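You operate a simulated robot arm through the tools that you are given. There is no shell and no other tool. Be economical: measure what you need, move in short steps, check, and stop when the job is done.

Carry out the task below with a simulated robot arm. There is one attempt and no reset: what you move stays moved.

Task
Wind the grease cup up, then feed the bearing block till grease shows.
Fine: red tap shut to wind up, open to feed, shut after; stop once grease shows.

Only the result counts: the job must be done as asked and must still hold three seconds after the hand-in. Knocking over, shifting, dropping, spilling or breaking anything else fails it.

Robot
A 6-joint arm with a two-finger parallel gripper, fixed in place. Base frame: the origin is at the foot of the arm, x ahead of it, y to its left, z up. Units: cm, degrees, N and s.
Its first joint turns from -66.0 to 66.0 degrees. Payload 2.1 kg.
The TCP is the grasp point between the finger pads, 3 cm short of the fingertips. In the tool frame z runs along the fingers and y along their closing line. Largest opening 9.4 cm; finger width 2.8, thickness 1; the body of the gripper, 5 by 9.6 cm, starts 5.5 cm behind the TCP.
Orientation is that of the tool frame in the base frame, as [roll, pitch, yaw] about the fixed x, y, z axes, in that order (R = Rz(yaw) Ry(pitch) Rx(roll)). With the fingers straight down and closing along the base's y, the tool's x points along the base's -x, its y along +y and its z along -z.

Tools
- The arm moves only by the tool servo_tool. Its argument "series" is a list of rows, each a list of 7 numbers: the shift along the tool's x, y, z in cm, then the turn, a rotation vector about the tool's x, y, z in degrees, then the opening, from 0 (shut) to 1 (fully open). In form: [[dx, dy, dz, rx, ry, rz, fingers], ...]. A call has 1 to 10 rows; each row is the pose to reach, as a shift and turn from the pose commanded when the call began, along the tool's axes at that moment. A row lasts 0.2 s, in which the tool goes at most 5 cm and 8.6 degrees; a call with a longer step from one row to the next is refused whole, and so is a gripper value outside its range. A pose out of reach is approached as far as the arm can. The call stops where the force on the tool passes 50 N (or 10 N more than at its start, if that is more) or the arm is blocked; 0.2 s more then pass. The fingers move at their own pace (about 7.2 cm/s each) and stop on an object; they squeeze with about 40 N. The grip force told is the motor's: it shows also when the fingers shut on nothing. Time passes only in rows, and 0.2 s behind the last, so rows that repeat a pose let the fingers close. It gives the time, the measured TCP pose, the force on the tool (base axes), the opening and the grip force at its end, in the units of the frame above (readings bear some noise).
- Cameras (640 x 400 px; columns grow to the right, rows downward): "scene" is fixed at [6.4, -38.55, 47.65]; the picture's right is [0.64, -0.77, 0.00], its down [-0.50, -0.41, -0.76] and it looks along [0.59, 0.48, -0.65] (base axes); focal length 214 px, centre (320, 200). "wrist" rides on the gripper at [7.6, 1.4, -10.2] in the tool frame; the picture's right is [-0.18, 0.98, 0.00], its down [-0.75, -0.14, -0.64] and it looks along [-0.63, -0.12, 0.77] (tool axes); focal length 243 px, centre (320, 200). There is no depth. A picture from a camera that has moved, and an enlarged one, comes with that camera's place and axes in the base frame and with its lens.
- get_image(camera): a new picture of that camera. The clock stands still meanwhile.
- inspect(camera, box): a new picture of the part [left, top, right, bottom] of that camera's present view, enlarged. The clock stands still meanwhile.
- close_job(): hands the job in; it is judged then, once.

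Work in short steps. Places have to be worked out from the pictures, the camera data and where the tool is seen: move nearer, look again, correct. Check each grasp and each placing, and mend what went wrong. You have 120 turns and 68 pictures in all, those below and enlarged ones among them. Open the gripper and draw the arm clear of the work before you hand the job in, unless the task says otherwise; then end with one line.

The tools are called after "Emit:" by a JSON object that holds its "api" and its "payload". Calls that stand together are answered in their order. servo_tool: Moves the arm, as the interface text tells. Its arguments: {"type":"object","properties":{"series":{"type":"array","items":{"type":"array","items":{"type":"number"}}}},"required":["series"]} The other tools are called the same way: get_image (camera) takes a picture; inspect (camera, box) takes an enlarged picture of a part of a camera's view; close_job () hands the job in.

At the start:

```text
time_s: 0.0
position: [24.43, -13.02, 42.23]
orientation: [180.0, 0.0, -179.9]
wrist_force: [0.3, -0.7, -0.2]
gripper_width: 9.39
grip_force: 0.1
```

scene: 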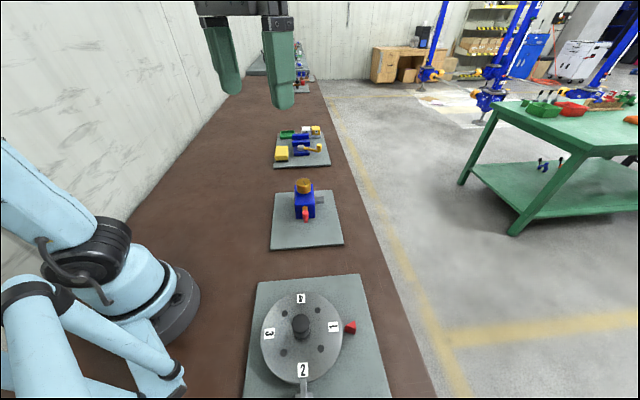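
wrist: 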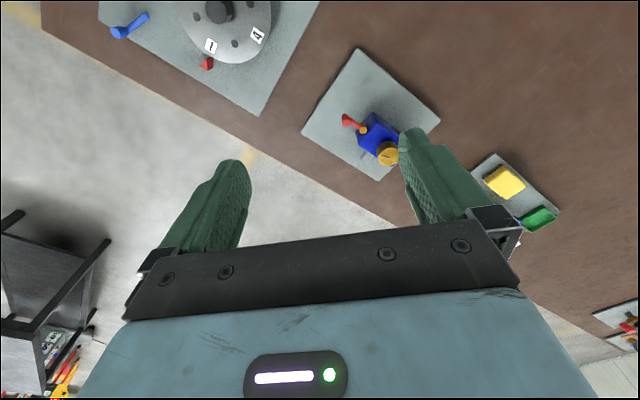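

The second plate seems to carry the blue bearing block with a brass cup and red tap. I'll look closer at it.

Emit:
{"api": "inspect", "payload": {"camera": "scene", "box": [260, 165, 356, 255]}}

Emit:
{"api": "inspect", "payload": {"camera": "wrist", "box": [300, 50, 450, 190]}}

Emit:
{"api": "inspect", "payload": {"camera": "scene", "box": [260, 60, 340, 170]}}

```text
4.44 times, centred on (308, 210) of scene
camera zoom: at [6.4, -38.55, 47.65], right [0.64, -0.77, 0.0], down [-0.5, -0.41, -0.76], along [0.59, 0.48, -0.65], focal length 953 px, centre (373, 156)
```

zoom: 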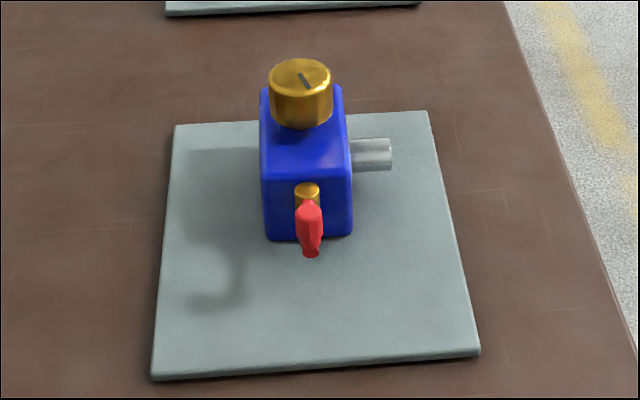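

```text
2.86 times, centred on (375, 120) of wrist
camera zoom: at [16.75, -11.69, 52.47], right [0.18, 0.98, 0.0], down [0.75, -0.14, 0.64], along [0.63, -0.12, -0.77], focal length 693 px, centre (163, 429)
```

zoom: 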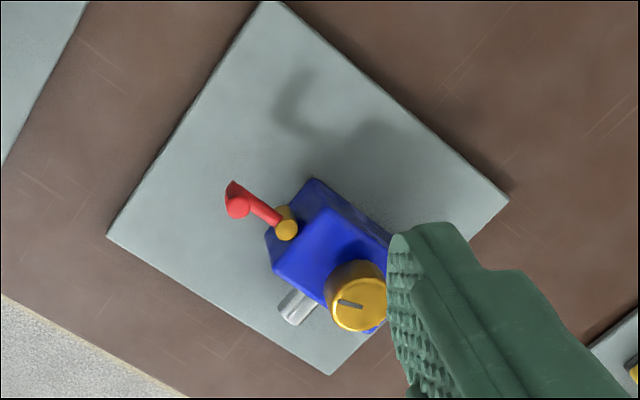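

```text
3.64 times, centred on (300, 115) of scene
camera zoom: at [6.4, -38.55, 47.65], right [0.64, -0.77, 0.0], down [-0.5, -0.41, -0.76], along [0.59, 0.48, -0.65], focal length 780 px, centre (393, 509)
```

zoom: 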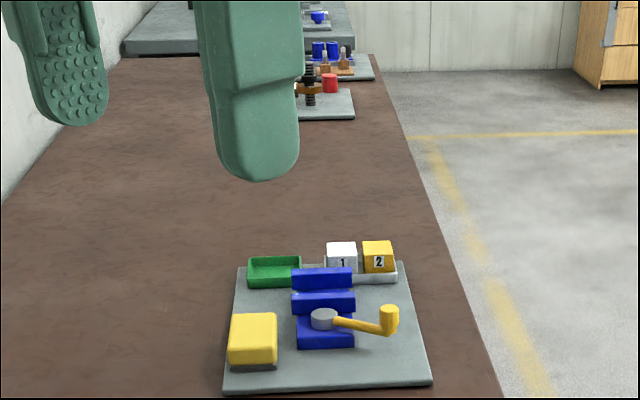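

Triangulation between the two cameras is somewhat uncertain about height. I'll lower the arm and move it to get a better second view.

Emit:
{"api": "servo_tool", "payload": {"series": [[0, 2, 4, 0, 0, 0, 1], [0, 4, 8, 0, 0, 0, 1], [0, 6, 12, 0, 0, 0, 1]]}}

Emit:
{"api": "get_image", "payload": {"camera": "wrist"}}

Emit:
{"api": "get_image", "payload": {"camera": "scene"}}

```text
time_s: 0.8
position: [24.1, -7.04, 30.3]
orientation: [180.0, 0.1, 180.0]
wrist_force: [-0.7, -0.2, 0.2]
gripper_width: 9.39
grip_force: 0.0
```

```text
62 pictures are left
camera wrist: at [16.52, -5.68, 40.58], right [0.18, 0.98, 0.0], down [0.75, -0.14, 0.64], along [0.63, -0.12, -0.77], focal length 243 px, centre (320, 200)
```

wrist: 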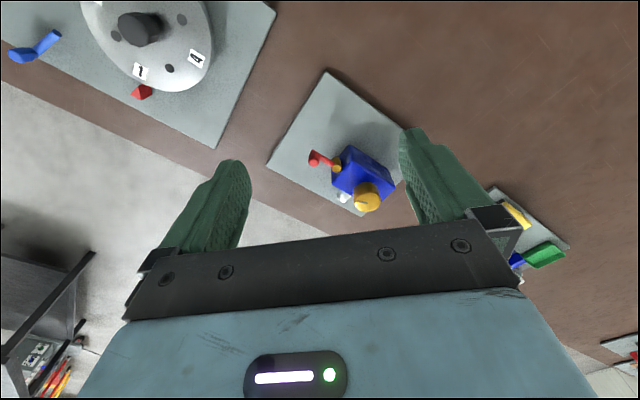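

```text
61 pictures are left
```

scene: 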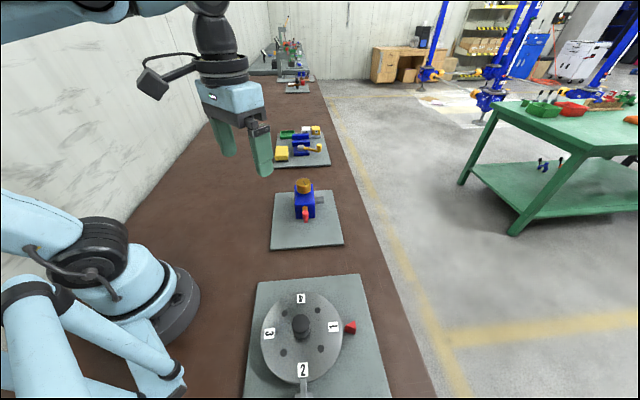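

Both cameras triangulate the cup top to about (42, -3, 11.5), with the plate near z≈0.8. I'll move above it at a safe height for a close look.

Emit:
{"api": "servo_tool", "payload": {"series": [[-4, 1, 0, 0, 0, 0, 1], [-8, 2, 1, 0, 0, 0, 1], [-12, 3, 3, 0, 0, 0, 1], [-15.5, 3.5, 5, 0, 0, 0, 1], [-15.5, 3.5, 5, 0, 0, 0, 1]]}}

Emit:
{"api": "get_image", "payload": {"camera": "wrist"}}

Emit:
{"api": "inspect", "payload": {"camera": "scene", "box": [240, 105, 368, 255]}}

```text
time_s: 2.0
position: [39.84, -3.7, 25.24]
orientation: [180.0, 0.0, 180.0]
wrist_force: [-0.7, -0.3, -0.1]
gripper_width: 9.42
grip_force: 0.0
```

```text
60 pictures are left
camera wrist: at [32.24, -2.28, 35.43], right [0.18, 0.98, 0.0], down [0.75, -0.14, 0.64], along [0.63, -0.12, -0.77], focal length 243 px, centre (320, 200)
```

wrist: 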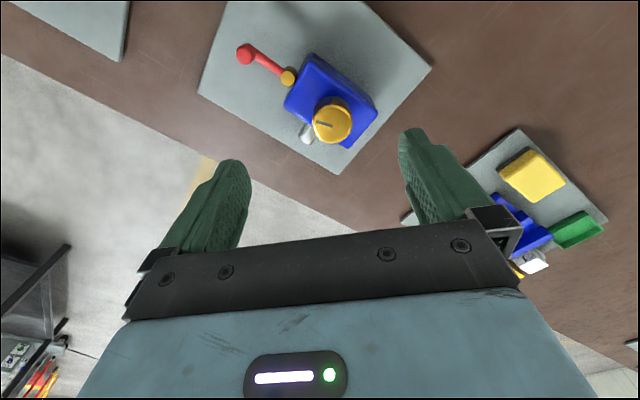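

```text
2.67 times, centred on (304, 180) of scene
camera zoom: at [6.4, -38.55, 47.65], right [0.64, -0.77, 0.0], down [-0.5, -0.41, -0.76], along [0.59, 0.48, -0.65], focal length 572 px, centre (363, 253)
```

zoom: 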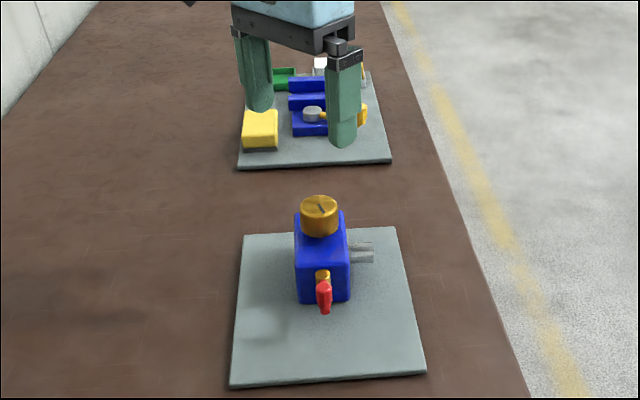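

Consistent: cup at about (42, -2.9). Now I zoom on the tap and cup.

Emit:
{"api": "inspect", "payload": {"camera": "wrist", "box": [220, 30, 400, 160]}}

```text
3.08 times, centred on (310, 95) of wrist
camera zoom: at [32.24, -2.28, 35.43], right [0.18, 0.98, 0.0], down [0.75, -0.14, 0.64], along [0.63, -0.12, -0.77], focal length 746 px, centre (351, 523)
```

zoom: 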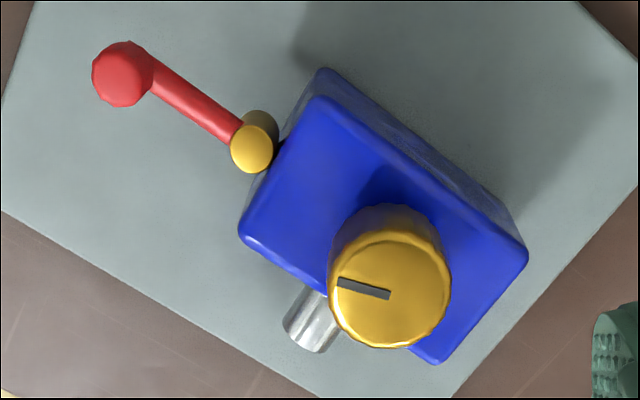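

Tap: a brass post at about (38.3, -7.1, 7) with a red lever ending in an upright peg at about (35.3, -10.2, 9). I zoom in from the scene camera for detail and any marks.

Emit:
{"api": "inspect", "payload": {"camera": "scene", "box": [286, 175, 334, 225]}}

```text
8.00 times, centred on (310, 200) of scene
camera zoom: at [6.4, -38.55, 47.65], right [0.64, -0.77, 0.0], down [-0.5, -0.41, -0.76], along [0.59, 0.48, -0.65], focal length 1716 px, centre (400, 200)
```

zoom: 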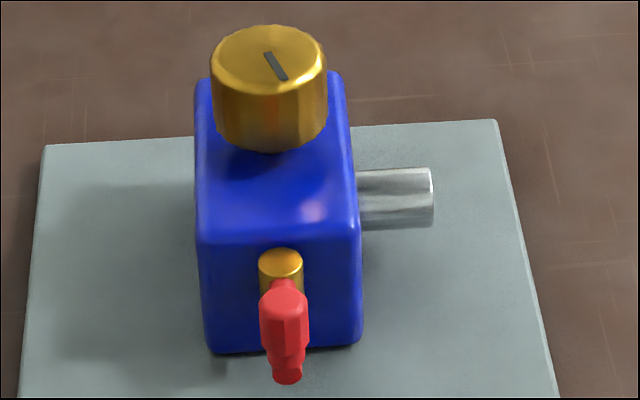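

Now clear: upright red peg on a horizontal lever, cup about 4.1 cm across. I move above the peg, turning the tool 45° so the fingers close across the lever.

Emit:
{"api": "servo_tool", "payload": {"series": [[1, -1, 1.5, 0, 0, -7.5, 1], [2, -2, 3, 0, 0, -15, 1], [3, -4, 4.5, 0, 0, -22.5, 1], [4, -5.5, 6, 0, 0, -30, 1], [5, -7, 7.5, 0, 0, -37.5, 0.6], [5, -7, 9, 0, 0, -45, 0.4], [5, -7, 9, 0, 0, -45, 0.4]]}}

Emit:
{"api": "get_image", "payload": {"camera": "wrist"}}

Emit:
{"api": "inspect", "payload": {"camera": "scene", "box": [256, 140, 352, 230]}}

```text
time_s: 3.6
position: [34.7, -10.6, 16.17]
orientation: [179.9, 0.0, -134.9]
wrist_force: [0.2, -0.1, 0.2]
gripper_width: 3.78
grip_force: 0.0
```

```text
56 pictures are left
camera wrist: at [28.38, -15.1, 26.39], right [-0.57, 0.82, 0.0], down [0.63, 0.43, 0.64], along [0.53, 0.36, -0.77], focal length 243 px, centre (320, 200)
```

wrist: 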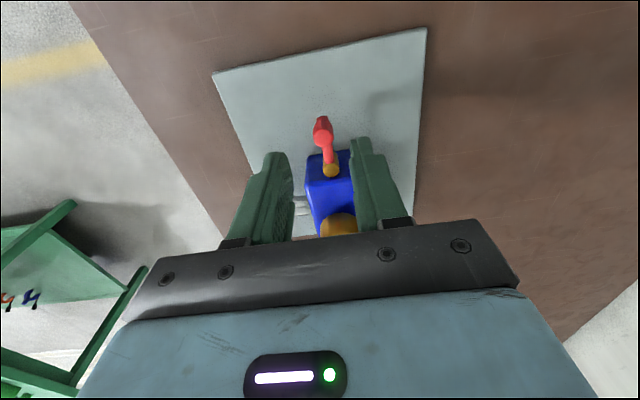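

```text
4.44 times, centred on (304, 185) of scene
camera zoom: at [6.4, -38.55, 47.65], right [0.64, -0.77, 0.0], down [-0.5, -0.41, -0.76], along [0.59, 0.48, -0.65], focal length 953 px, centre (391, 267)
```

zoom: 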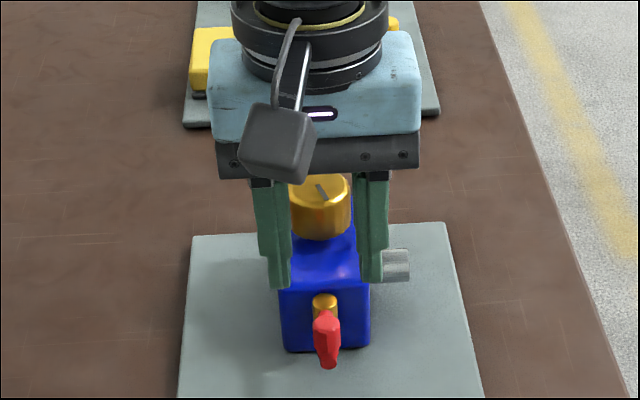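

Emit:
{"api": "inspect", "payload": {"camera": "wrist", "box": [280, 100, 380, 190]}}

```text
4.44 times, centred on (330, 145) of wrist
camera zoom: at [28.38, -15.1, 26.39], right [-0.57, 0.82, 0.0], down [0.63, 0.43, 0.64], along [0.53, 0.36, -0.77], focal length 1078 px, centre (276, 444)
```

zoom: 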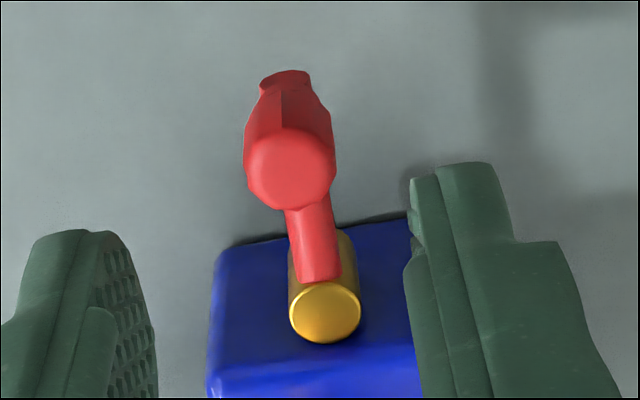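

Peg at about (34.85, -10.4), top z≈9.7, right under the tool. I descend to grip level, with a bit of outward offset, and close.

Emit:
{"api": "servo_tool", "payload": {"series": [[0.3, 0, 2.5, 0, 0, 0, 0.4], [0.5, 0, 5, 0, 0, 0, 0.4], [0.5, 0, 7.5, 0, 0, 0, 0.4], [0.5, 0, 7.5, 0, 0, 0, 0.1], [0.5, 0, 7.5, 0, 0, 0, 0], [0.5, 0, 7.5, 0, 0, 0, 0]]}}

Emit:
{"api": "inspect", "payload": {"camera": "scene", "box": [272, 165, 352, 240]}}

```text
time_s: 5.0
position: [34.52, -10.94, 8.55]
orientation: [-180.0, 0.0, -135.0]
wrist_force: [-0.8, -3.1, -0.1]
gripper_width: 1.98
grip_force: 44.3
```

```text
5.33 times, centred on (312, 202) of scene
camera zoom: at [6.4, -38.55, 47.65], right [0.64, -0.77, 0.0], down [-0.5, -0.41, -0.76], along [0.59, 0.48, -0.65], focal length 1144 px, centre (363, 187)
```

zoom: 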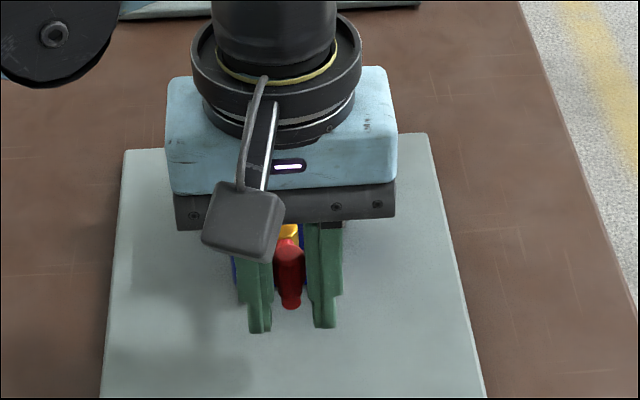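

Gripped (width 1.98). I test which way the lever is free with a small move to one side, watching force.

Emit:
{"api": "servo_tool", "payload": {"series": [[0, -0.3, 0, 0, 0, 0, 0], [0, -0.6, 0, 0, 0, 0, 0], [0, -0.6, 0, 0, 0, 0, 0]]}}

```text
time_s: 5.8
position: [34.94, -11.36, 8.71]
orientation: [-180.0, 0.0, -134.9]
wrist_force: [-3.0, 4.1, -19.5]
gripper_width: 1.97
grip_force: 45.0
```

It moved, but with a notable vertical force. I check the picture to see how the handle moves.

Emit:
{"api": "inspect", "payload": {"camera": "wrist", "box": [260, 90, 400, 210]}}

Emit:
{"api": "inspect", "payload": {"camera": "scene", "box": [286, 190, 334, 230]}}

```text
3.33 times, centred on (330, 150) of wrist
camera zoom: at [28.53, -15.74, 18.87], right [-0.57, 0.82, 0.0], down [0.63, 0.43, 0.64], along [0.53, 0.36, -0.77], focal length 809 px, centre (287, 367)
```

zoom: 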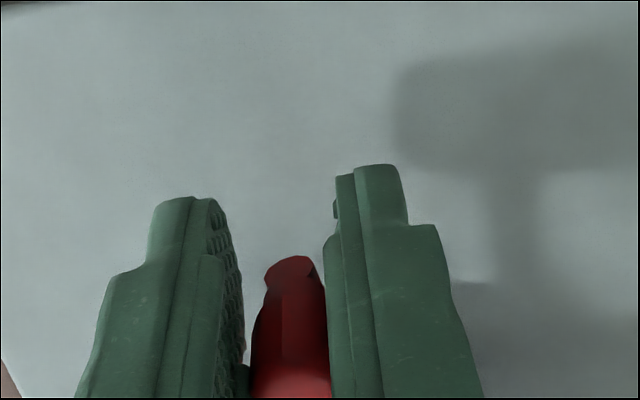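

```text
10.00 times, centred on (310, 210) of scene
camera zoom: at [6.41, -38.55, 47.64], right [0.64, -0.77, 0.0], down [-0.5, -0.41, -0.76], along [0.59, 0.48, -0.65], focal length 2145 px, centre (420, 100)
```

zoom: 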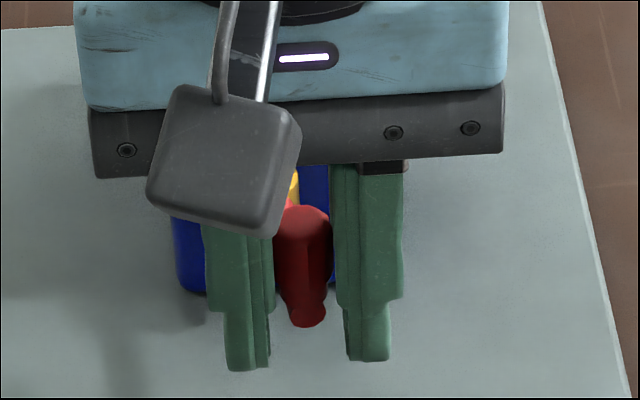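

The handle stays upright, so it swings horizontally about the post. I continue the arc gently, rotating partly with it.

Emit:
{"api": "servo_tool", "payload": {"series": [[-0.07, -0.4, 0, 0, 0, 0, 0], [-0.18, -0.8, 0, 0, 0, 0, 0], [-0.38, -1.3, 0, 0, 0, 0, 0], [-0.38, -1.3, 0, 0, 0, 0, 0]]}}

Emit:
{"api": "inspect", "payload": {"camera": "scene", "box": [272, 165, 352, 240]}}

```text
time_s: 6.8
position: [36.14, -12.11, 8.67]
orientation: [-180.0, -0.1, -135.0]
wrist_force: [-11.0, 3.5, -13.5]
gripper_width: 2.0
grip_force: 45.3
```

```text
5.33 times, centred on (312, 202) of scene
camera zoom: at [6.4, -38.55, 47.65], right [0.64, -0.77, 0.0], down [-0.5, -0.41, -0.76], along [0.59, 0.48, -0.65], focal length 1144 px, centre (363, 187)
```

zoom: 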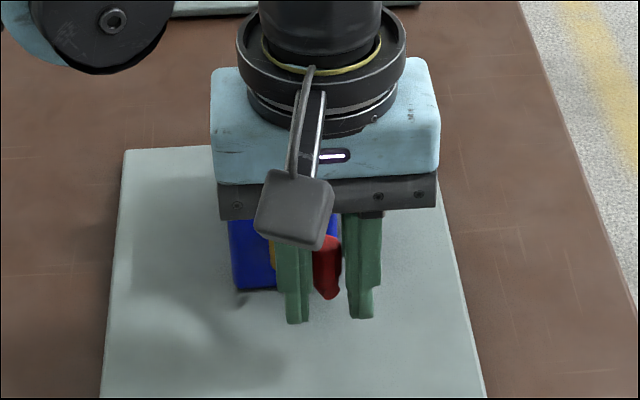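

It swings freely toward the nozzle side. I return and check whether it's free past the starting position too.

Emit:
{"api": "servo_tool", "payload": {"series": [[0.2, 0.5, 0, 0, 0, 0, 0], [0.38, 1.3, 0, 0, 0, 0, 0], [0.45, 1.9, 0, 0, 0, 0, 0], [0.45, 2.4, 0, 0, 0, 0, 0], [0.4, 2.8, 0, 0, 0, 0, 0], [0.4, 2.8, 0, 0, 0, 0, 0]]}}

```text
time_s: 8.0
position: [34.22, -11.03, 8.75]
orientation: [-179.1, -0.4, -135.3]
wrist_force: [1.6, -4.6, -3.0]
gripper_width: 1.96
grip_force: 44.7
stopped in row 5: the force on the tool passed its limit (the readings are from after the stop); the commanded pose is now the measured one
```

The start position is one stop; the lever swings only toward the nozzle (crosswise to spout now, most likely shut). I leave it at the start stop, release, and go above the cup at (42.6, -3.0), top z≈11.2.

Emit:
{"api": "servo_tool", "payload": {"series": [[0, 0, 0, 0, 0, 0, 0.4], [0, 0, 0, 0, 0, 0, 0.4], [0, 0, -4, 0, 0, 0, 0.4], [0, 0, -8, 0, 0, 0, 0.6], [-4, 0, -9, 0, 0, 0, 0.8], [-8, -0.2, -9, 0, 0, 0, 0.8], [-11.6, -0.25, -9, 0, 0, 0, 0.8], [-11.6, -0.25, -9, 0, 0, 0, 0.8]]}}

Emit:
{"api": "get_image", "payload": {"camera": "wrist"}}

Emit:
{"api": "inspect", "payload": {"camera": "scene", "box": [260, 140, 356, 230]}}

```text
time_s: 9.8
position: [42.69, -2.52, 17.9]
orientation: [-179.1, -0.4, -135.3]
wrist_force: [-0.7, 0.2, -0.1]
gripper_width: 7.51
grip_force: 0.1
```

```text
49 pictures are left
camera wrist: at [36.23, -6.82, 28.13], right [-0.56, 0.83, -0.02], down [0.63, 0.44, 0.64], along [0.54, 0.35, -0.77], focal length 243 px, centre (320, 200)
```

wrist: 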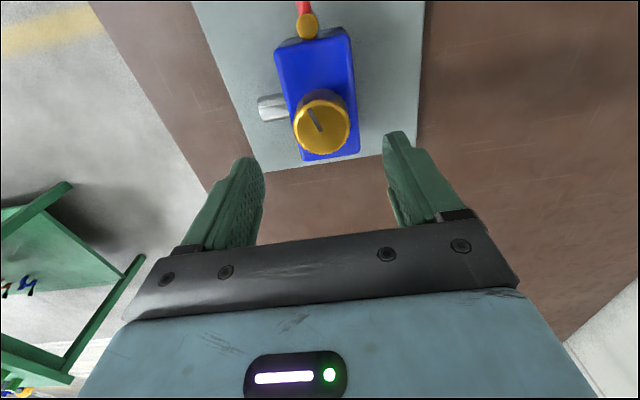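

```text
4.44 times, centred on (308, 185) of scene
camera zoom: at [6.4, -38.54, 47.65], right [0.64, -0.77, 0.0], down [-0.5, -0.41, -0.76], along [0.59, 0.48, -0.65], focal length 953 px, centre (373, 267)
```

zoom: 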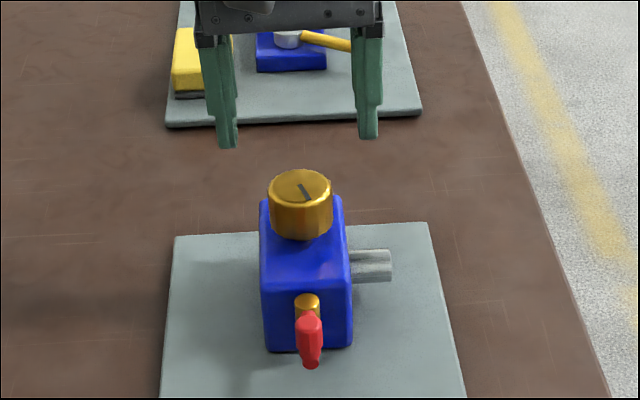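

Cup centre refined to ~(42.4, -2.9). I descend around it and grip lightly above the block top.

Emit:
{"api": "servo_tool", "payload": {"series": [[0.45, 0, 2.5, 0, 0, 0, 0.8], [0.45, 0, 4.5, 0, 0, 0, 0.8], [0.45, 0, 6.0, 0, 0, 0, 0.8], [0.45, 0, 6.0, 0, 0, 0, 0.8]]}}

Emit:
{"api": "inspect", "payload": {"camera": "scene", "box": [268, 155, 348, 225]}}

```text
time_s: 10.8
position: [42.34, -3.15, 11.65]
orientation: [-179.0, -0.3, -135.4]
wrist_force: [0.5, 0.1, -0.1]
gripper_width: 7.52
grip_force: 0.1
```

```text
5.71 times, centred on (308, 190) of scene
camera zoom: at [6.4, -38.55, 47.65], right [0.64, -0.77, 0.0], down [-0.5, -0.41, -0.76], along [0.59, 0.48, -0.65], focal length 1226 px, centre (389, 257)
```

zoom: 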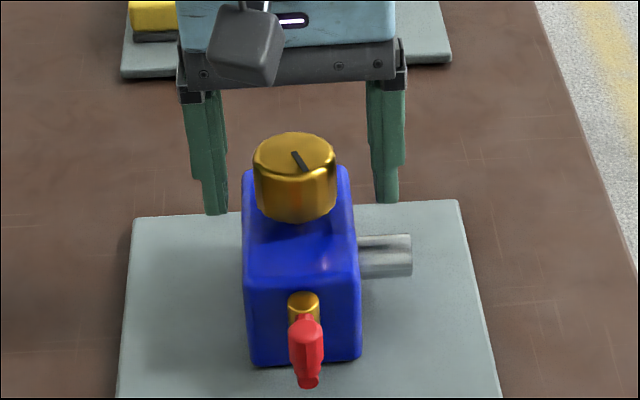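

Fingertips are about at the cup's bottom level; I raise 0.4 cm, straighten the 1° tilt and close on the cup.

Emit:
{"api": "servo_tool", "payload": {"series": [[0, 0, -0.4, -1, 0, 0, 0.8], [0, 0, -0.4, -1, 0, 0, 0.5], [0, 0, -0.4, -1, 0, 0, 0.3], [0, 0, -0.4, -1, 0, 0, 0.2], [0, 0, -0.4, -1, 0, 0, 0.2]]}}

Emit:
{"api": "inspect", "payload": {"camera": "scene", "box": [268, 155, 348, 225]}}

```text
time_s: 12.0
position: [42.21, -2.91, 12.21]
orientation: [179.6, -0.3, -135.3]
wrist_force: [-20.6, 25.1, -3.7]
gripper_width: 4.06
grip_force: 45.2
```

```text
5.71 times, centred on (308, 190) of scene
camera zoom: at [6.4, -38.54, 47.65], right [0.64, -0.77, 0.0], down [-0.5, -0.41, -0.76], along [0.59, 0.48, -0.65], focal length 1226 px, centre (389, 257)
```

zoom: 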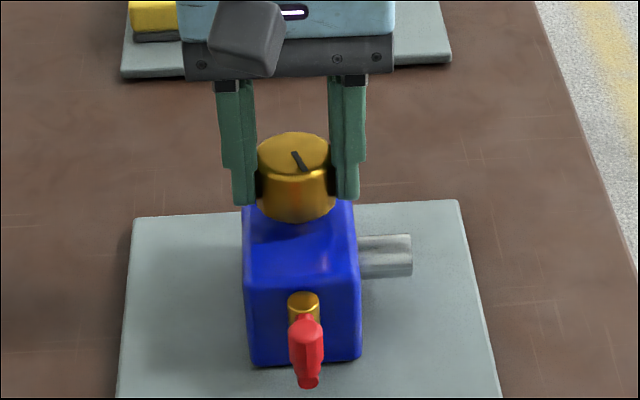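

Gripped at 4.06 cm with some side load; I recentre by 0.25 cm and try a small clockwise turn.

Emit:
{"api": "servo_tool", "payload": {"series": [[0, 0.25, 0, 0, 0, 0, 0.2], [0, 0.25, 0, 0, 0, 5, 0.2], [0, 0.25, 0, 0, 0, 10, 0.2], [0, 0.25, 0, 0, 0, 15, 0.2], [0, 0.25, 0, 0, 0, 20, 0.2], [0, 0.25, 0, 0, 0, 20, 0.2]]}}

Emit:
{"api": "inspect", "payload": {"camera": "scene", "box": [268, 155, 348, 225]}}

```text
time_s: 13.4
position: [42.14, -2.96, 11.96]
orientation: [-179.9, -0.1, -155.3]
wrist_force: [9.8, 18.7, -14.3]
gripper_width: 4.07
grip_force: 45.0
```

```text
5.71 times, centred on (308, 190) of scene
camera zoom: at [6.41, -38.55, 47.65], right [0.64, -0.77, 0.0], down [-0.5, -0.41, -0.76], along [0.59, 0.48, -0.65], focal length 1226 px, centre (389, 257)
```

zoom: 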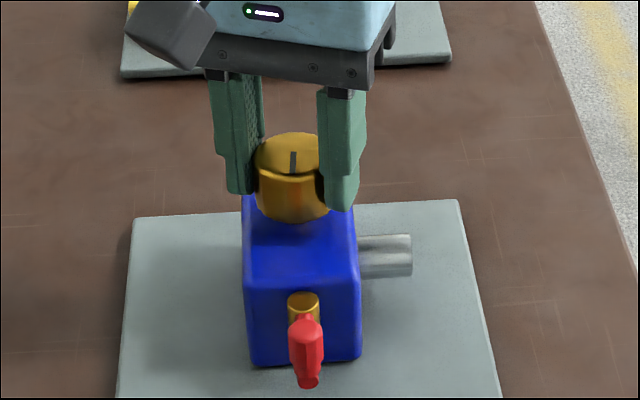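

The cup turned with the tool clockwise. I release to see if it holds there (telling whether the tap is shut) and check the spout.

Emit:
{"api": "servo_tool", "payload": {"series": [[0, 0, 0, 0, 0, 0, 0.7], [0, 0, 0, 0, 0, 0, 0.7], [0, 0, 0, 0, 0, 0, 0.7]]}}

Emit:
{"api": "inspect", "payload": {"camera": "scene", "box": [268, 155, 348, 225]}}

```text
time_s: 14.2
position: [42.05, -2.99, 12.14]
orientation: [-180.0, -0.3, -155.2]
wrist_force: [0.4, -0.2, -0.2]
gripper_width: 6.59
grip_force: 0.0
```

```text
5.71 times, centred on (308, 190) of scene
camera zoom: at [6.4, -38.55, 47.65], right [0.64, -0.77, 0.0], down [-0.5, -0.41, -0.76], along [0.59, 0.48, -0.65], focal length 1226 px, centre (389, 257)
```

zoom: 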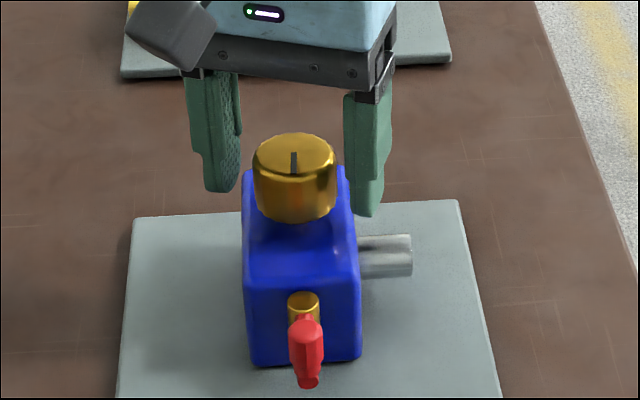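

It holds with no grease, consistent with tap shut. Continue: regrip and wind clockwise a further 64°.

Emit:
{"api": "servo_tool", "payload": {"series": [[0, 0, 0, 0, 0, 0, 0.2], [0, 0, 0, 0, 0, 0, 0.2], [0, 0, 0, 0, 0, 8, 0.2], [0, 0, 0, 0, 0, 16, 0.2], [0, 0, 0, 0, 0, 24, 0.2], [0, 0, 0, 0, 0, 32, 0.2], [0, 0, 0, 0, 0, 40, 0.2], [0, 0, 0, 0, 0, 48, 0.2], [0, 0, 0, 0, 0, 56, 0.2], [0, 0, 0, 0, 0, 64, 0.2]]}}

Emit:
{"api": "inspect", "payload": {"camera": "scene", "box": [268, 155, 348, 225]}}

```text
time_s: 16.4
position: [42.2, -2.74, 12.04]
orientation: [179.7, -0.4, 140.8]
wrist_force: [5.3, 34.2, -24.7]
gripper_width: 4.04
grip_force: 44.7
```

```text
5.71 times, centred on (308, 190) of scene
camera zoom: at [6.41, -38.54, 47.65], right [0.64, -0.77, 0.0], down [-0.5, -0.41, -0.76], along [0.59, 0.48, -0.65], focal length 1226 px, centre (389, 257)
```

zoom: 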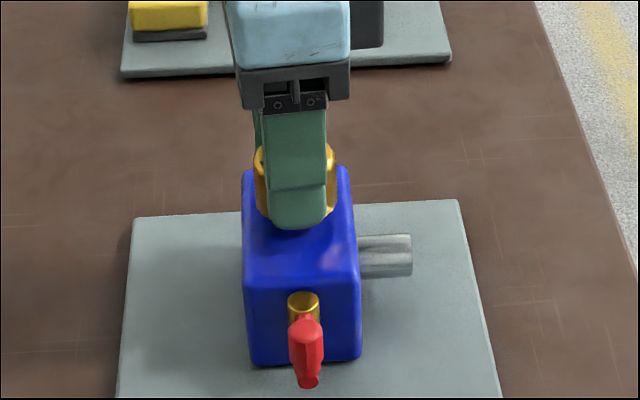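

Turning fine so far. I recentre slightly and wind on another ~56°.

Emit:
{"api": "servo_tool", "payload": {"series": [[0.1, 0.2, 0, 0, 0, 0, 0.2], [0.1, 0.2, 0, 0, 0, 7, 0.2], [0.1, 0.2, 0, 0, 0, 14, 0.2], [0.1, 0.2, 0, 0, 0, 21, 0.2], [0.1, 0.2, 0, 0, 0, 28, 0.2], [0.1, 0.2, 0, 0, 0, 35, 0.2], [0.1, 0.2, 0, 0, 0, 42, 0.2], [0.1, 0.2, 0, 0, 0, 49, 0.2], [0.1, 0.2, 0, 0, 0, 56, 0.2]]}}

Emit:
{"api": "inspect", "payload": {"camera": "scene", "box": [268, 155, 348, 225]}}

```text
time_s: 18.4
position: [42.33, -2.76, 12.18]
orientation: [179.7, 0.2, 84.8]
wrist_force: [27.6, 13.0, -9.1]
gripper_width: 4.1
grip_force: 45.0
```

```text
5.71 times, centred on (308, 190) of scene
camera zoom: at [6.4, -38.55, 47.65], right [0.64, -0.77, 0.0], down [-0.5, -0.41, -0.76], along [0.59, 0.48, -0.65], focal length 1226 px, centre (389, 257)
```

zoom: 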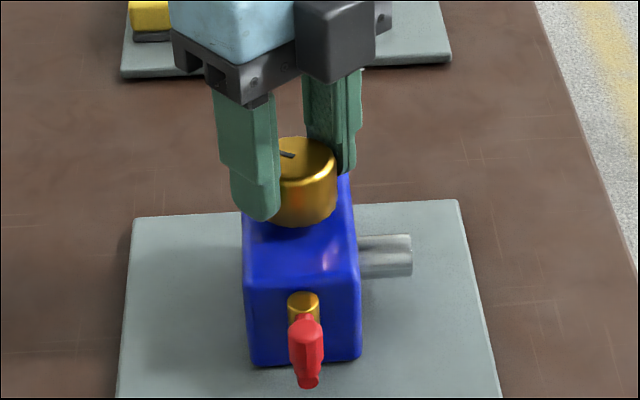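

No stop yet. I release, turn the tool back 128° in two calls, and regrip.

Emit:
{"api": "servo_tool", "payload": {"series": [[0, 0, 0, 0, 0, 0, 0.7], [0, 0, 0, 0, 0, 0, 0.7], [0, 0, 0, 0, 0, -8, 0.7], [0, 0, 0, 0, 0, -16, 0.7], [0, 0, 0, 0, 0, -24, 0.7], [0, 0, 0, 0, 0, -32, 0.7], [0, 0, 0, 0, 0, -40, 0.7], [0, 0, 0, 0, 0, -48, 0.7], [0, 0, 0, 0, 0, -56, 0.7], [0, 0, 0, 0, 0, -64, 0.7]]}}

Emit:
{"api": "servo_tool", "payload": {"series": [[0, 0, 0, 0, 0, -8, 0.7], [0, 0, 0, 0, 0, -16, 0.7], [0, 0, 0, 0, 0, -24, 0.7], [0, 0, 0, 0, 0, -32, 0.7], [0, 0, 0, 0, 0, -40, 0.7], [0, 0, 0, 0, 0, -48, 0.7], [0, 0, 0, 0, 0, -56, 0.7], [0, 0, 0, 0, 0, -64, 0.7], [0, 0, 0, 0, 0, -64, 0.7]]}}

Emit:
{"api": "inspect", "payload": {"camera": "scene", "box": [268, 155, 348, 225]}}

```text
time_s: 20.6
position: [42.06, -2.77, 12.18]
orientation: [-179.9, -0.1, 148.8]
wrist_force: [0.1, -1.4, -0.2]
gripper_width: 6.59
grip_force: 0.1
```

```text
time_s: 22.6
position: [42.16, -2.66, 12.16]
orientation: [180.0, -0.3, -147.2]
wrist_force: [0.2, -0.4, 0.4]
gripper_width: 6.58
grip_force: 0.1
```

```text
5.71 times, centred on (308, 190) of scene
camera zoom: at [6.4, -38.55, 47.65], right [0.64, -0.77, 0.0], down [-0.5, -0.41, -0.76], along [0.59, 0.48, -0.65], focal length 1226 px, centre (389, 257)
```

zoom: 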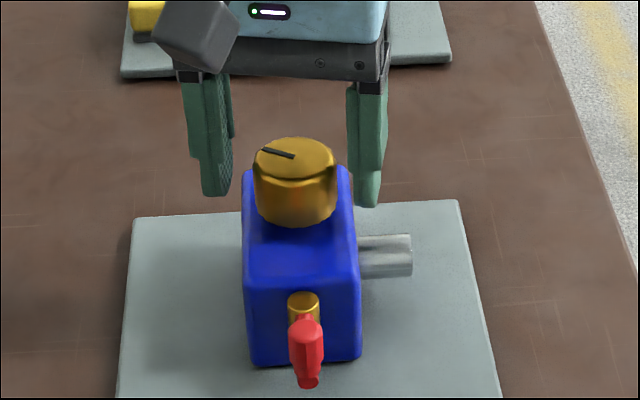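

The cup held and has screwed down ~0.3 cm; no grease. Another stroke, following it slightly down.

Emit:
{"api": "servo_tool", "payload": {"series": [[0, 0, 0, 0, 0, 0, 0.2], [0, 0, 0, 0, 0, 0, 0.2], [0, 0, 0, 0, 0, 8, 0.2], [0, 0, 0, 0, 0, 16, 0.2], [0, 0, 0.05, 0, 0, 24, 0.2], [0, 0, 0.05, 0, 0, 32, 0.2], [0, 0, 0.1, 0, 0, 40, 0.2], [0, 0, 0.1, 0, 0, 48, 0.2], [0, 0, 0.1, 0, 0, 56, 0.2], [0, 0, 0.15, 0, 0, 64, 0.2]]}}

Emit:
{"api": "servo_tool", "payload": {"series": [[0, 0, 0, 0, 0, 8, 0.2], [0, 0, 0, 0, 0, 16, 0.2], [0, 0, 0.05, 0, 0, 24, 0.2], [0, 0, 0.05, 0, 0, 32, 0.2], [0, 0, 0.1, 0, 0, 40, 0.2], [0, 0, 0.1, 0, 0, 48, 0.2], [0, 0, 0.1, 0, 0, 56, 0.2], [0, 0, 0.15, 0, 0, 64, 0.2], [0, 0, 0.15, 0, 0, 64, 0.2]]}}

Emit:
{"api": "inspect", "payload": {"camera": "scene", "box": [268, 155, 348, 225]}}

```text
time_s: 24.8
position: [42.13, -2.62, 12.01]
orientation: [-179.8, -0.2, 148.8]
wrist_force: [0.0, 1.7, 6.4]
gripper_width: 4.04
grip_force: 44.8
```

```text
time_s: 26.8
position: [42.4, -2.86, 11.85]
orientation: [179.6, 0.2, 84.6]
wrist_force: [32.0, 9.9, 10.6]
gripper_width: 4.08
grip_force: 44.9
```

```text
5.71 times, centred on (308, 190) of scene
camera zoom: at [6.4, -38.55, 47.65], right [0.64, -0.77, 0.0], down [-0.5, -0.41, -0.76], along [0.59, 0.48, -0.65], focal length 1226 px, centre (389, 257)
```

zoom: 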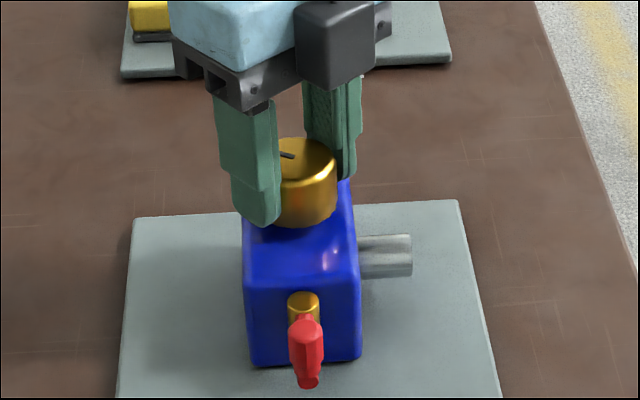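

The pointer hasn't moved: the fingers slipped, so the cup seems to be at its stop, fully wound. I release, rise and view it.

Emit:
{"api": "servo_tool", "payload": {"series": [[0, 0, 0, 0, 0, 0, 0.7], [0, 0, 0, 0, 0, 0, 0.7], [0, 0, -4, 0, 0, -8, 0.7], [0, 0, -7, 0, 0, -16, 0.7], [0, 0, -7, 0, 0, -24, 0.7], [0, 0, -7, 0, 0, -32, 0.7], [0, 0, -7, 0, 0, -40, 0.7], [0, 0, -7, 0, 0, -48, 0.7], [0, 0, -7, 0, 0, -56, 0.7], [0, 0, -7, 0, 0, -64, 0.7]]}}

Emit:
{"api": "inspect", "payload": {"camera": "scene", "box": [286, 175, 334, 225]}}

Emit:
{"api": "get_image", "payload": {"camera": "wrist"}}

```text
time_s: 29.0
position: [42.34, -2.78, 18.7]
orientation: [-179.7, -0.1, 148.8]
wrist_force: [0.6, 0.3, 0.5]
gripper_width: 6.58
grip_force: 0.1
```

```text
8.00 times, centred on (310, 200) of scene
camera zoom: at [6.4, -38.55, 47.65], right [0.64, -0.77, 0.0], down [-0.5, -0.41, -0.76], along [0.59, 0.48, -0.65], focal length 1716 px, centre (400, 200)
```

zoom: 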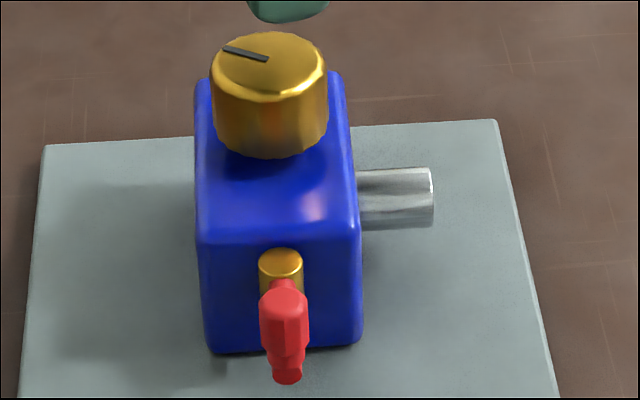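

```text
38 pictures are left
camera wrist: at [36.51, 2.34, 29.05], right [0.67, 0.75, 0.0], down [0.57, -0.51, 0.64], along [0.48, -0.43, -0.77], focal length 243 px, centre (320, 200)
```

wrist: 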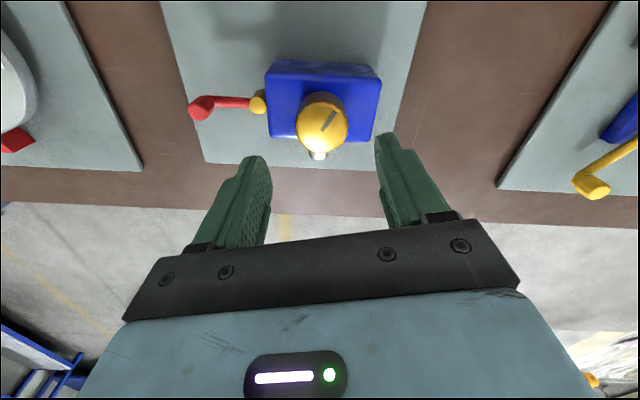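

The pointer holds about 141° clockwise from start. To be sure that is the stop and not a poor grip, I'll grip once more, slightly lower, and try 30° more.

Emit:
{"api": "servo_tool", "payload": {"series": [[0, 0, 3, 0, 0, 0, 0.7], [0, 0, 6, 0, 0, 0, 0.7], [0, 0, 6.9, 0, 0, 0, 0.4], [0, 0, 6.9, 0, 0, 0, 0], [0, 0, 6.9, 0, 0, 0, 0], [0, 0, 6.9, 0, 0, 6, 0], [0, 0, 6.9, 0, 0, 12, 0], [0, 0, 6.9, 0, 0, 18, 0], [0, 0, 6.9, 0, 0, 24, 0], [0, 0, 6.9, 0, 0, 30, 0]]}}

Emit:
{"api": "servo_tool", "payload": {"series": [[0, 0, 0, 0, 0, 0, 0.7], [0, 0, 0, 0, 0, 0, 0.7], [0, 0, -4, 0, 0, 0, 0.7], [0, 0, -7, 0, 0, 0, 0.7], [0, 0, -7, 0, 0, 0, 0.7]]}}

Emit:
{"api": "inspect", "payload": {"camera": "scene", "box": [286, 175, 334, 225]}}

```text
time_s: 31.2
position: [42.41, -2.63, 11.78]
orientation: [179.9, -0.2, 118.8]
wrist_force: [19.2, 24.1, 0.9]
gripper_width: 4.06
grip_force: 44.7
```

```text
time_s: 32.4
position: [42.25, -2.83, 18.87]
orientation: [-179.7, 0.0, 118.7]
wrist_force: [-0.3, -0.2, 0.4]
gripper_width: 6.61
grip_force: 0.1
```

```text
8.00 times, centred on (310, 200) of scene
camera zoom: at [6.4, -38.55, 47.65], right [0.64, -0.77, 0.0], down [-0.5, -0.41, -0.76], along [0.59, 0.48, -0.65], focal length 1716 px, centre (400, 200)
```

zoom: 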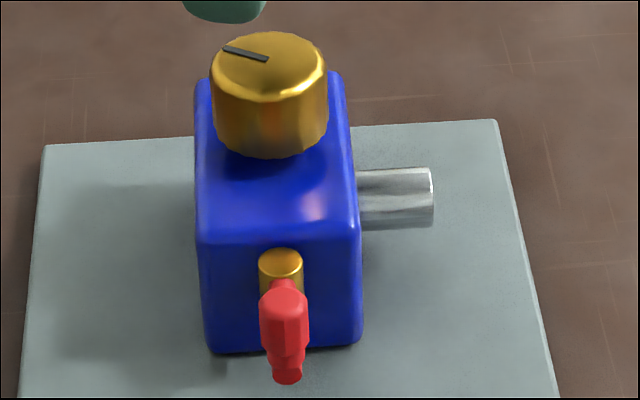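

Confirmed at its stop; no grease. Now to open the tap: move back over the peg while turning the tool back to -135° yaw.

Emit:
{"api": "servo_tool", "payload": {"series": [[-0.3, -1.1, 0, 0, 0, -8.2, 0.6], [-0.7, -2.2, 0, 0, 0, -16.4, 0.5], [-1, -3.3, 0, 0, 0, -24.6, 0.4], [-1.3, -4.4, 0, 0, 0, -32.8, 0.4], [-1.7, -5.5, 0, 0, 0, -41, 0.4], [-2, -6.6, 0, 0, 0, -49.2, 0.4], [-2.4, -7.7, 0, 0, 0, -57.4, 0.4], [-2.7, -8.8, 0, 0, 0, -65.6, 0.4], [-3, -9.8, 0, 0, 0, -73.8, 0.4], [-3.31, -10.76, 0, 0, 0, -82, 0.4]]}}

Emit:
{"api": "servo_tool", "payload": {"series": [[0, 0, 0, 0, 0, -8, 0.4], [0, 0, 0, 0, 0, -16, 0.4], [0, 0, 0, 0, 0, -24.3, 0.4], [0, 0, 0, 0, 0, -24.3, 0.4]]}}

Emit:
{"api": "inspect", "payload": {"camera": "wrist", "box": [260, 90, 400, 210]}}

```text
time_s: 34.6
position: [34.34, -10.8, 18.86]
orientation: [-179.9, -0.3, -159.1]
wrist_force: [0.5, 0.6, 0.5]
gripper_width: 3.77
grip_force: 0.2
```

```text
time_s: 35.6
position: [34.25, -10.91, 18.9]
orientation: [179.9, -0.3, -134.8]
wrist_force: [0.2, 0.4, 0.0]
gripper_width: 3.73
grip_force: 0.1
```

```text
3.33 times, centred on (330, 150) of wrist
camera zoom: at [27.95, -15.28, 29.17], right [-0.57, 0.82, 0.0], down [0.63, 0.44, 0.64], along [0.53, 0.36, -0.77], focal length 809 px, centre (287, 367)
```

zoom: 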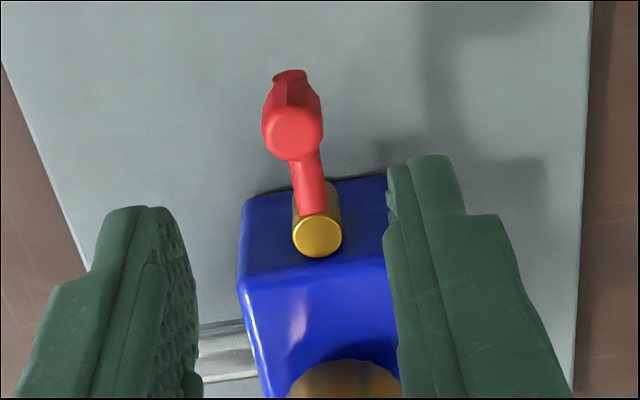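

Peg is aligned. I descend and grip it, then look at what each camera will see before opening.

Emit:
{"api": "servo_tool", "payload": {"series": [[0, 0, 4, 0, 0, 0, 0.4], [0.0, 0, 7.5, 0, 0, 0, 0.4], [0.0, 0, 10.3, 0, 0, 0, 0.4], [0.0, 0, 10.3, 0, 0, 0, 0.1], [0.0, 0, 10.3, 0, 0, 0, 0], [0.0, 0, 10.3, 0, 0, 0, 0], [-0.28, -1.6, 10.3, 0, 0, 0, 0], [-0.63, -2.33, 10.3, 0, 0, 0, 0]]}}

Emit:
{"api": "get_image", "payload": {"camera": "wrist"}}

Emit:
{"api": "inspect", "payload": {"camera": "scene", "box": [272, 165, 352, 240]}}

```text
time_s: 37.4
position: [36.44, -12.37, 8.64]
orientation: [-179.6, -0.6, -135.3]
wrist_force: [-5.0, -34.0, 18.3]
gripper_width: 1.78
grip_force: 45.5
```

```text
35 pictures are left
camera wrist: at [30.0, -16.75, 18.94], right [-0.56, 0.83, -0.01], down [0.64, 0.44, 0.64], along [0.53, 0.35, -0.77], focal length 243 px, centre (320, 200)
```

wrist: 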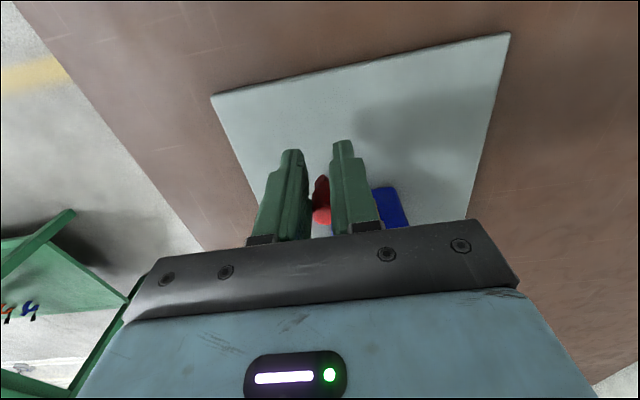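

```text
5.33 times, centred on (312, 202) of scene
camera zoom: at [6.39, -38.55, 47.65], right [0.64, -0.77, 0.0], down [-0.5, -0.41, -0.76], along [0.59, 0.48, -0.65], focal length 1144 px, centre (363, 187)
```

zoom: 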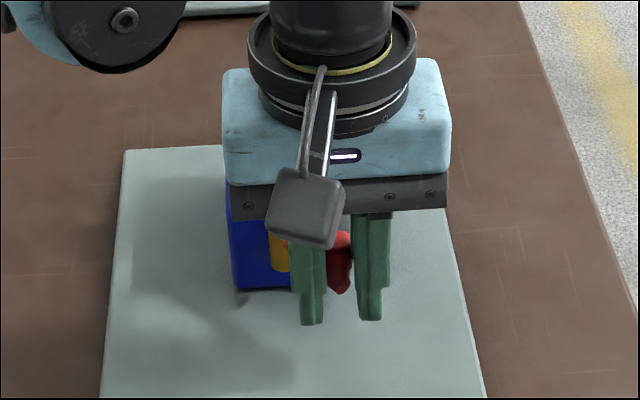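

The spout is hidden while gripping, so after opening I'll release and lift to look via the wrist camera. I swing the lever on to its other end, turning the tool along with it.

Emit:
{"api": "servo_tool", "payload": {"series": [[-0.47, -0.77, 0, 0, 0, -7, 0], [-1.06, -1.44, 0, 0, 0, -14, 0], [-1.75, -2.0, 0, 0, 0, -21, 0], [-2.53, -2.44, 0, 0, 0, -28, 0], [-3.38, -2.73, 0, 0, 0, -35, 0], [-4.1, -2.88, 0, 0, 0, -42, 0]]}}

```text
time_s: 38.8
position: [41.56, -11.73, 8.53]
orientation: [179.9, -0.9, -93.2]
wrist_force: [4.8, -41.9, 10.5]
gripper_width: 1.67
grip_force: 45.4
```

Lever swung to the end. I release, lift, and look at the spout.

Emit:
{"api": "servo_tool", "payload": {"series": [[0, 0, 0, 0, 0, 0, 0.35], [0, 0, -4.5, 0, 0, 0, 0.5], [0, 0, -8.5, 0, 0, 0, 0.9]]}}

Emit:
{"api": "get_image", "payload": {"camera": "wrist"}}

Emit:
{"api": "inspect", "payload": {"camera": "scene", "box": [286, 170, 350, 225]}}

```text
time_s: 39.6
position: [41.5, -11.17, 17.09]
orientation: [179.9, -0.2, -92.9]
wrist_force: [-0.1, -0.1, -0.2]
gripper_width: 8.45
grip_force: 0.0
```

```text
33 pictures are left
camera wrist: at [39.7, -18.8, 27.27], right [-0.97, 0.23, 0.0], down [0.18, 0.75, 0.64], along [0.15, 0.62, -0.77], focal length 243 px, centre (320, 200)
```

wrist: 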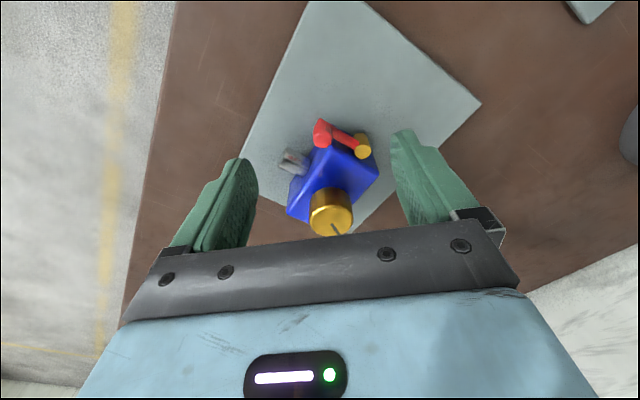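

```text
7.27 times, centred on (318, 198) of scene
camera zoom: at [6.4, -38.55, 47.65], right [0.64, -0.77, 0.0], down [-0.5, -0.41, -0.76], along [0.59, 0.48, -0.65], focal length 1560 px, centre (334, 218)
```

zoom: 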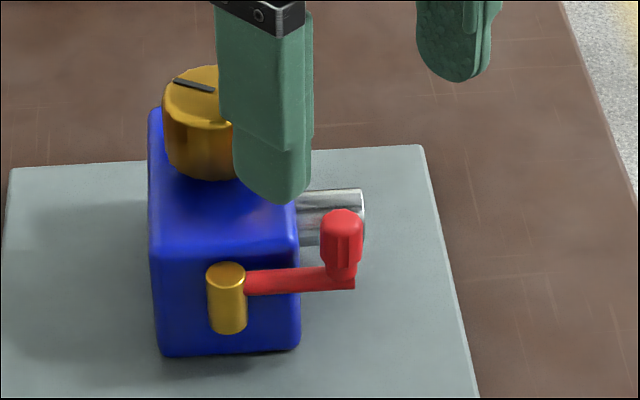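

The lever is now in line with the spout. I zoom on the spout from the wrist.

Emit:
{"api": "inspect", "payload": {"camera": "wrist", "box": [265, 110, 385, 240]}}

```text
3.08 times, centred on (325, 175) of wrist
camera zoom: at [39.7, -18.8, 27.27], right [-0.97, 0.23, 0.0], down [0.18, 0.75, 0.64], along [0.15, 0.62, -0.77], focal length 746 px, centre (305, 277)
```

zoom: 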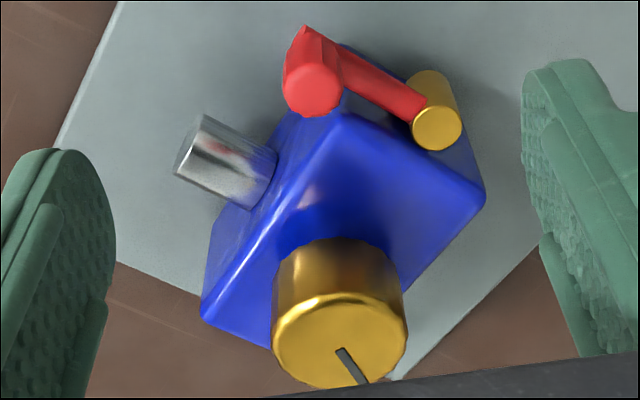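

No grease yet; nozzle is well in view here. Wait a moment and look again.

Emit:
{"api": "servo_tool", "payload": {"series": [[0, 0, 0, 0, 0, 0, 0.9], [0, 0, 0, 0, 0, 0, 0.9], [0, 0, 0, 0, 0, 0, 0.9]]}}

Emit:
{"api": "inspect", "payload": {"camera": "wrist", "box": [265, 110, 385, 240]}}

```text
time_s: 40.4
position: [41.46, -11.24, 16.97]
orientation: [179.9, -0.2, -93.0]
wrist_force: [0.5, -0.6, -0.9]
gripper_width: 8.43
grip_force: 0.0
```

```text
3.08 times, centred on (325, 175) of wrist
camera zoom: at [39.7, -18.83, 27.25], right [-0.97, 0.24, 0.0], down [0.18, 0.75, 0.64], along [0.15, 0.62, -0.77], focal length 746 px, centre (305, 277)
```

zoom: 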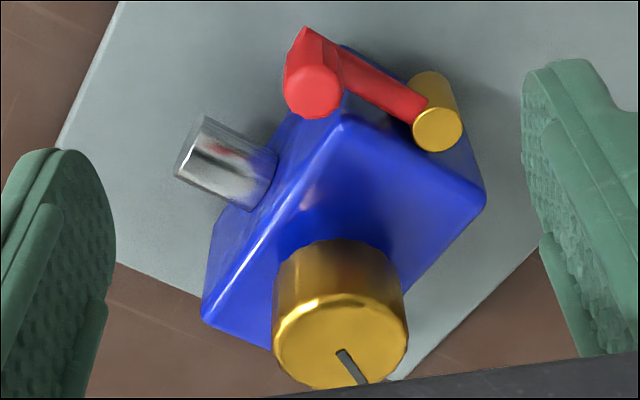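

Emit:
{"api": "servo_tool", "payload": {"series": [[0, 0, 0, 0, 0, 0, 0.9], [0, 0, 0, 0, 0, 0, 0.9], [0, 0, 0, 0, 0, 0, 0.9], [0, 0, 0, 0, 0, 0, 0.9], [0, 0, 0, 0, 0, 0, 0.9], [0, 0, 0, 0, 0, 0, 0.9]]}}

Emit:
{"api": "inspect", "payload": {"camera": "wrist", "box": [265, 110, 385, 240]}}

```text
time_s: 41.8
position: [41.5, -11.33, 16.93]
orientation: [180.0, -0.2, -93.0]
wrist_force: [0.4, -0.4, 0.8]
gripper_width: 8.47
grip_force: 0.1
```

```text
3.08 times, centred on (325, 175) of wrist
camera zoom: at [39.7, -18.83, 27.25], right [-0.97, 0.24, 0.0], down [0.18, 0.75, 0.64], along [0.15, 0.62, -0.77], focal length 746 px, centre (305, 277)
```

zoom: 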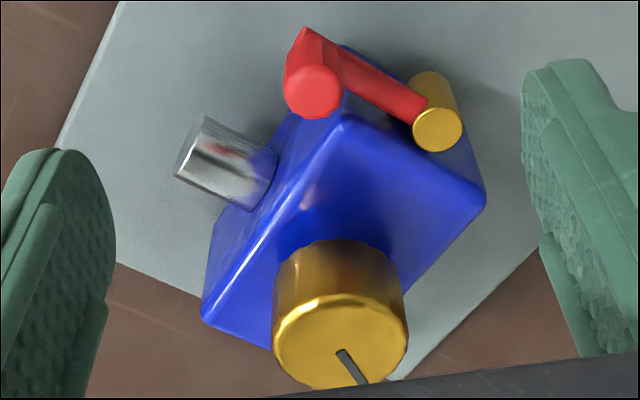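

The cup hasn't unwound by itself, so feeding probably needs the cup to be turned with the tap open. I move over the cup and try a small clockwise turn.

Emit:
{"api": "servo_tool", "payload": {"series": [[-4, -0.6, -0.5, 0, 0, 0, 0.8], [-8.46, -1.2, -0.5, 0, 0, 0, 0.75], [-8.46, -1.2, 2.5, 0, 0, 0, 0.75], [-8.46, -1.2, 5.1, 0, 0, 0, 0.75], [-8.46, -1.2, 5.1, 0, 0, 0, 0.4], [-8.46, -1.2, 5.1, 0, 0, 0, 0.2], [-8.46, -1.2, 5.1, 0, 0, 0, 0.2]]}}

Emit:
{"api": "inspect", "payload": {"camera": "scene", "box": [272, 165, 352, 225]}}

```text
time_s: 43.4
position: [42.63, -2.74, 11.89]
orientation: [178.8, -0.2, -93.1]
wrist_force: [-45.4, 6.2, -7.4]
gripper_width: 4.5
grip_force: 22.9
```

```text
6.67 times, centred on (312, 195) of scene
camera zoom: at [6.4, -38.55, 47.65], right [0.64, -0.77, 0.0], down [-0.5, -0.41, -0.76], along [0.59, 0.48, -0.65], focal length 1430 px, centre (373, 233)
```

zoom: 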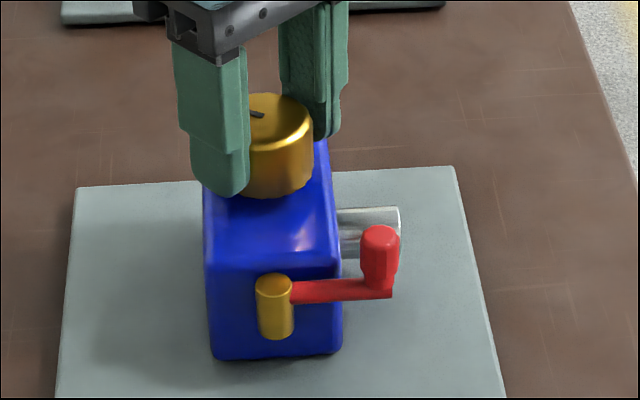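

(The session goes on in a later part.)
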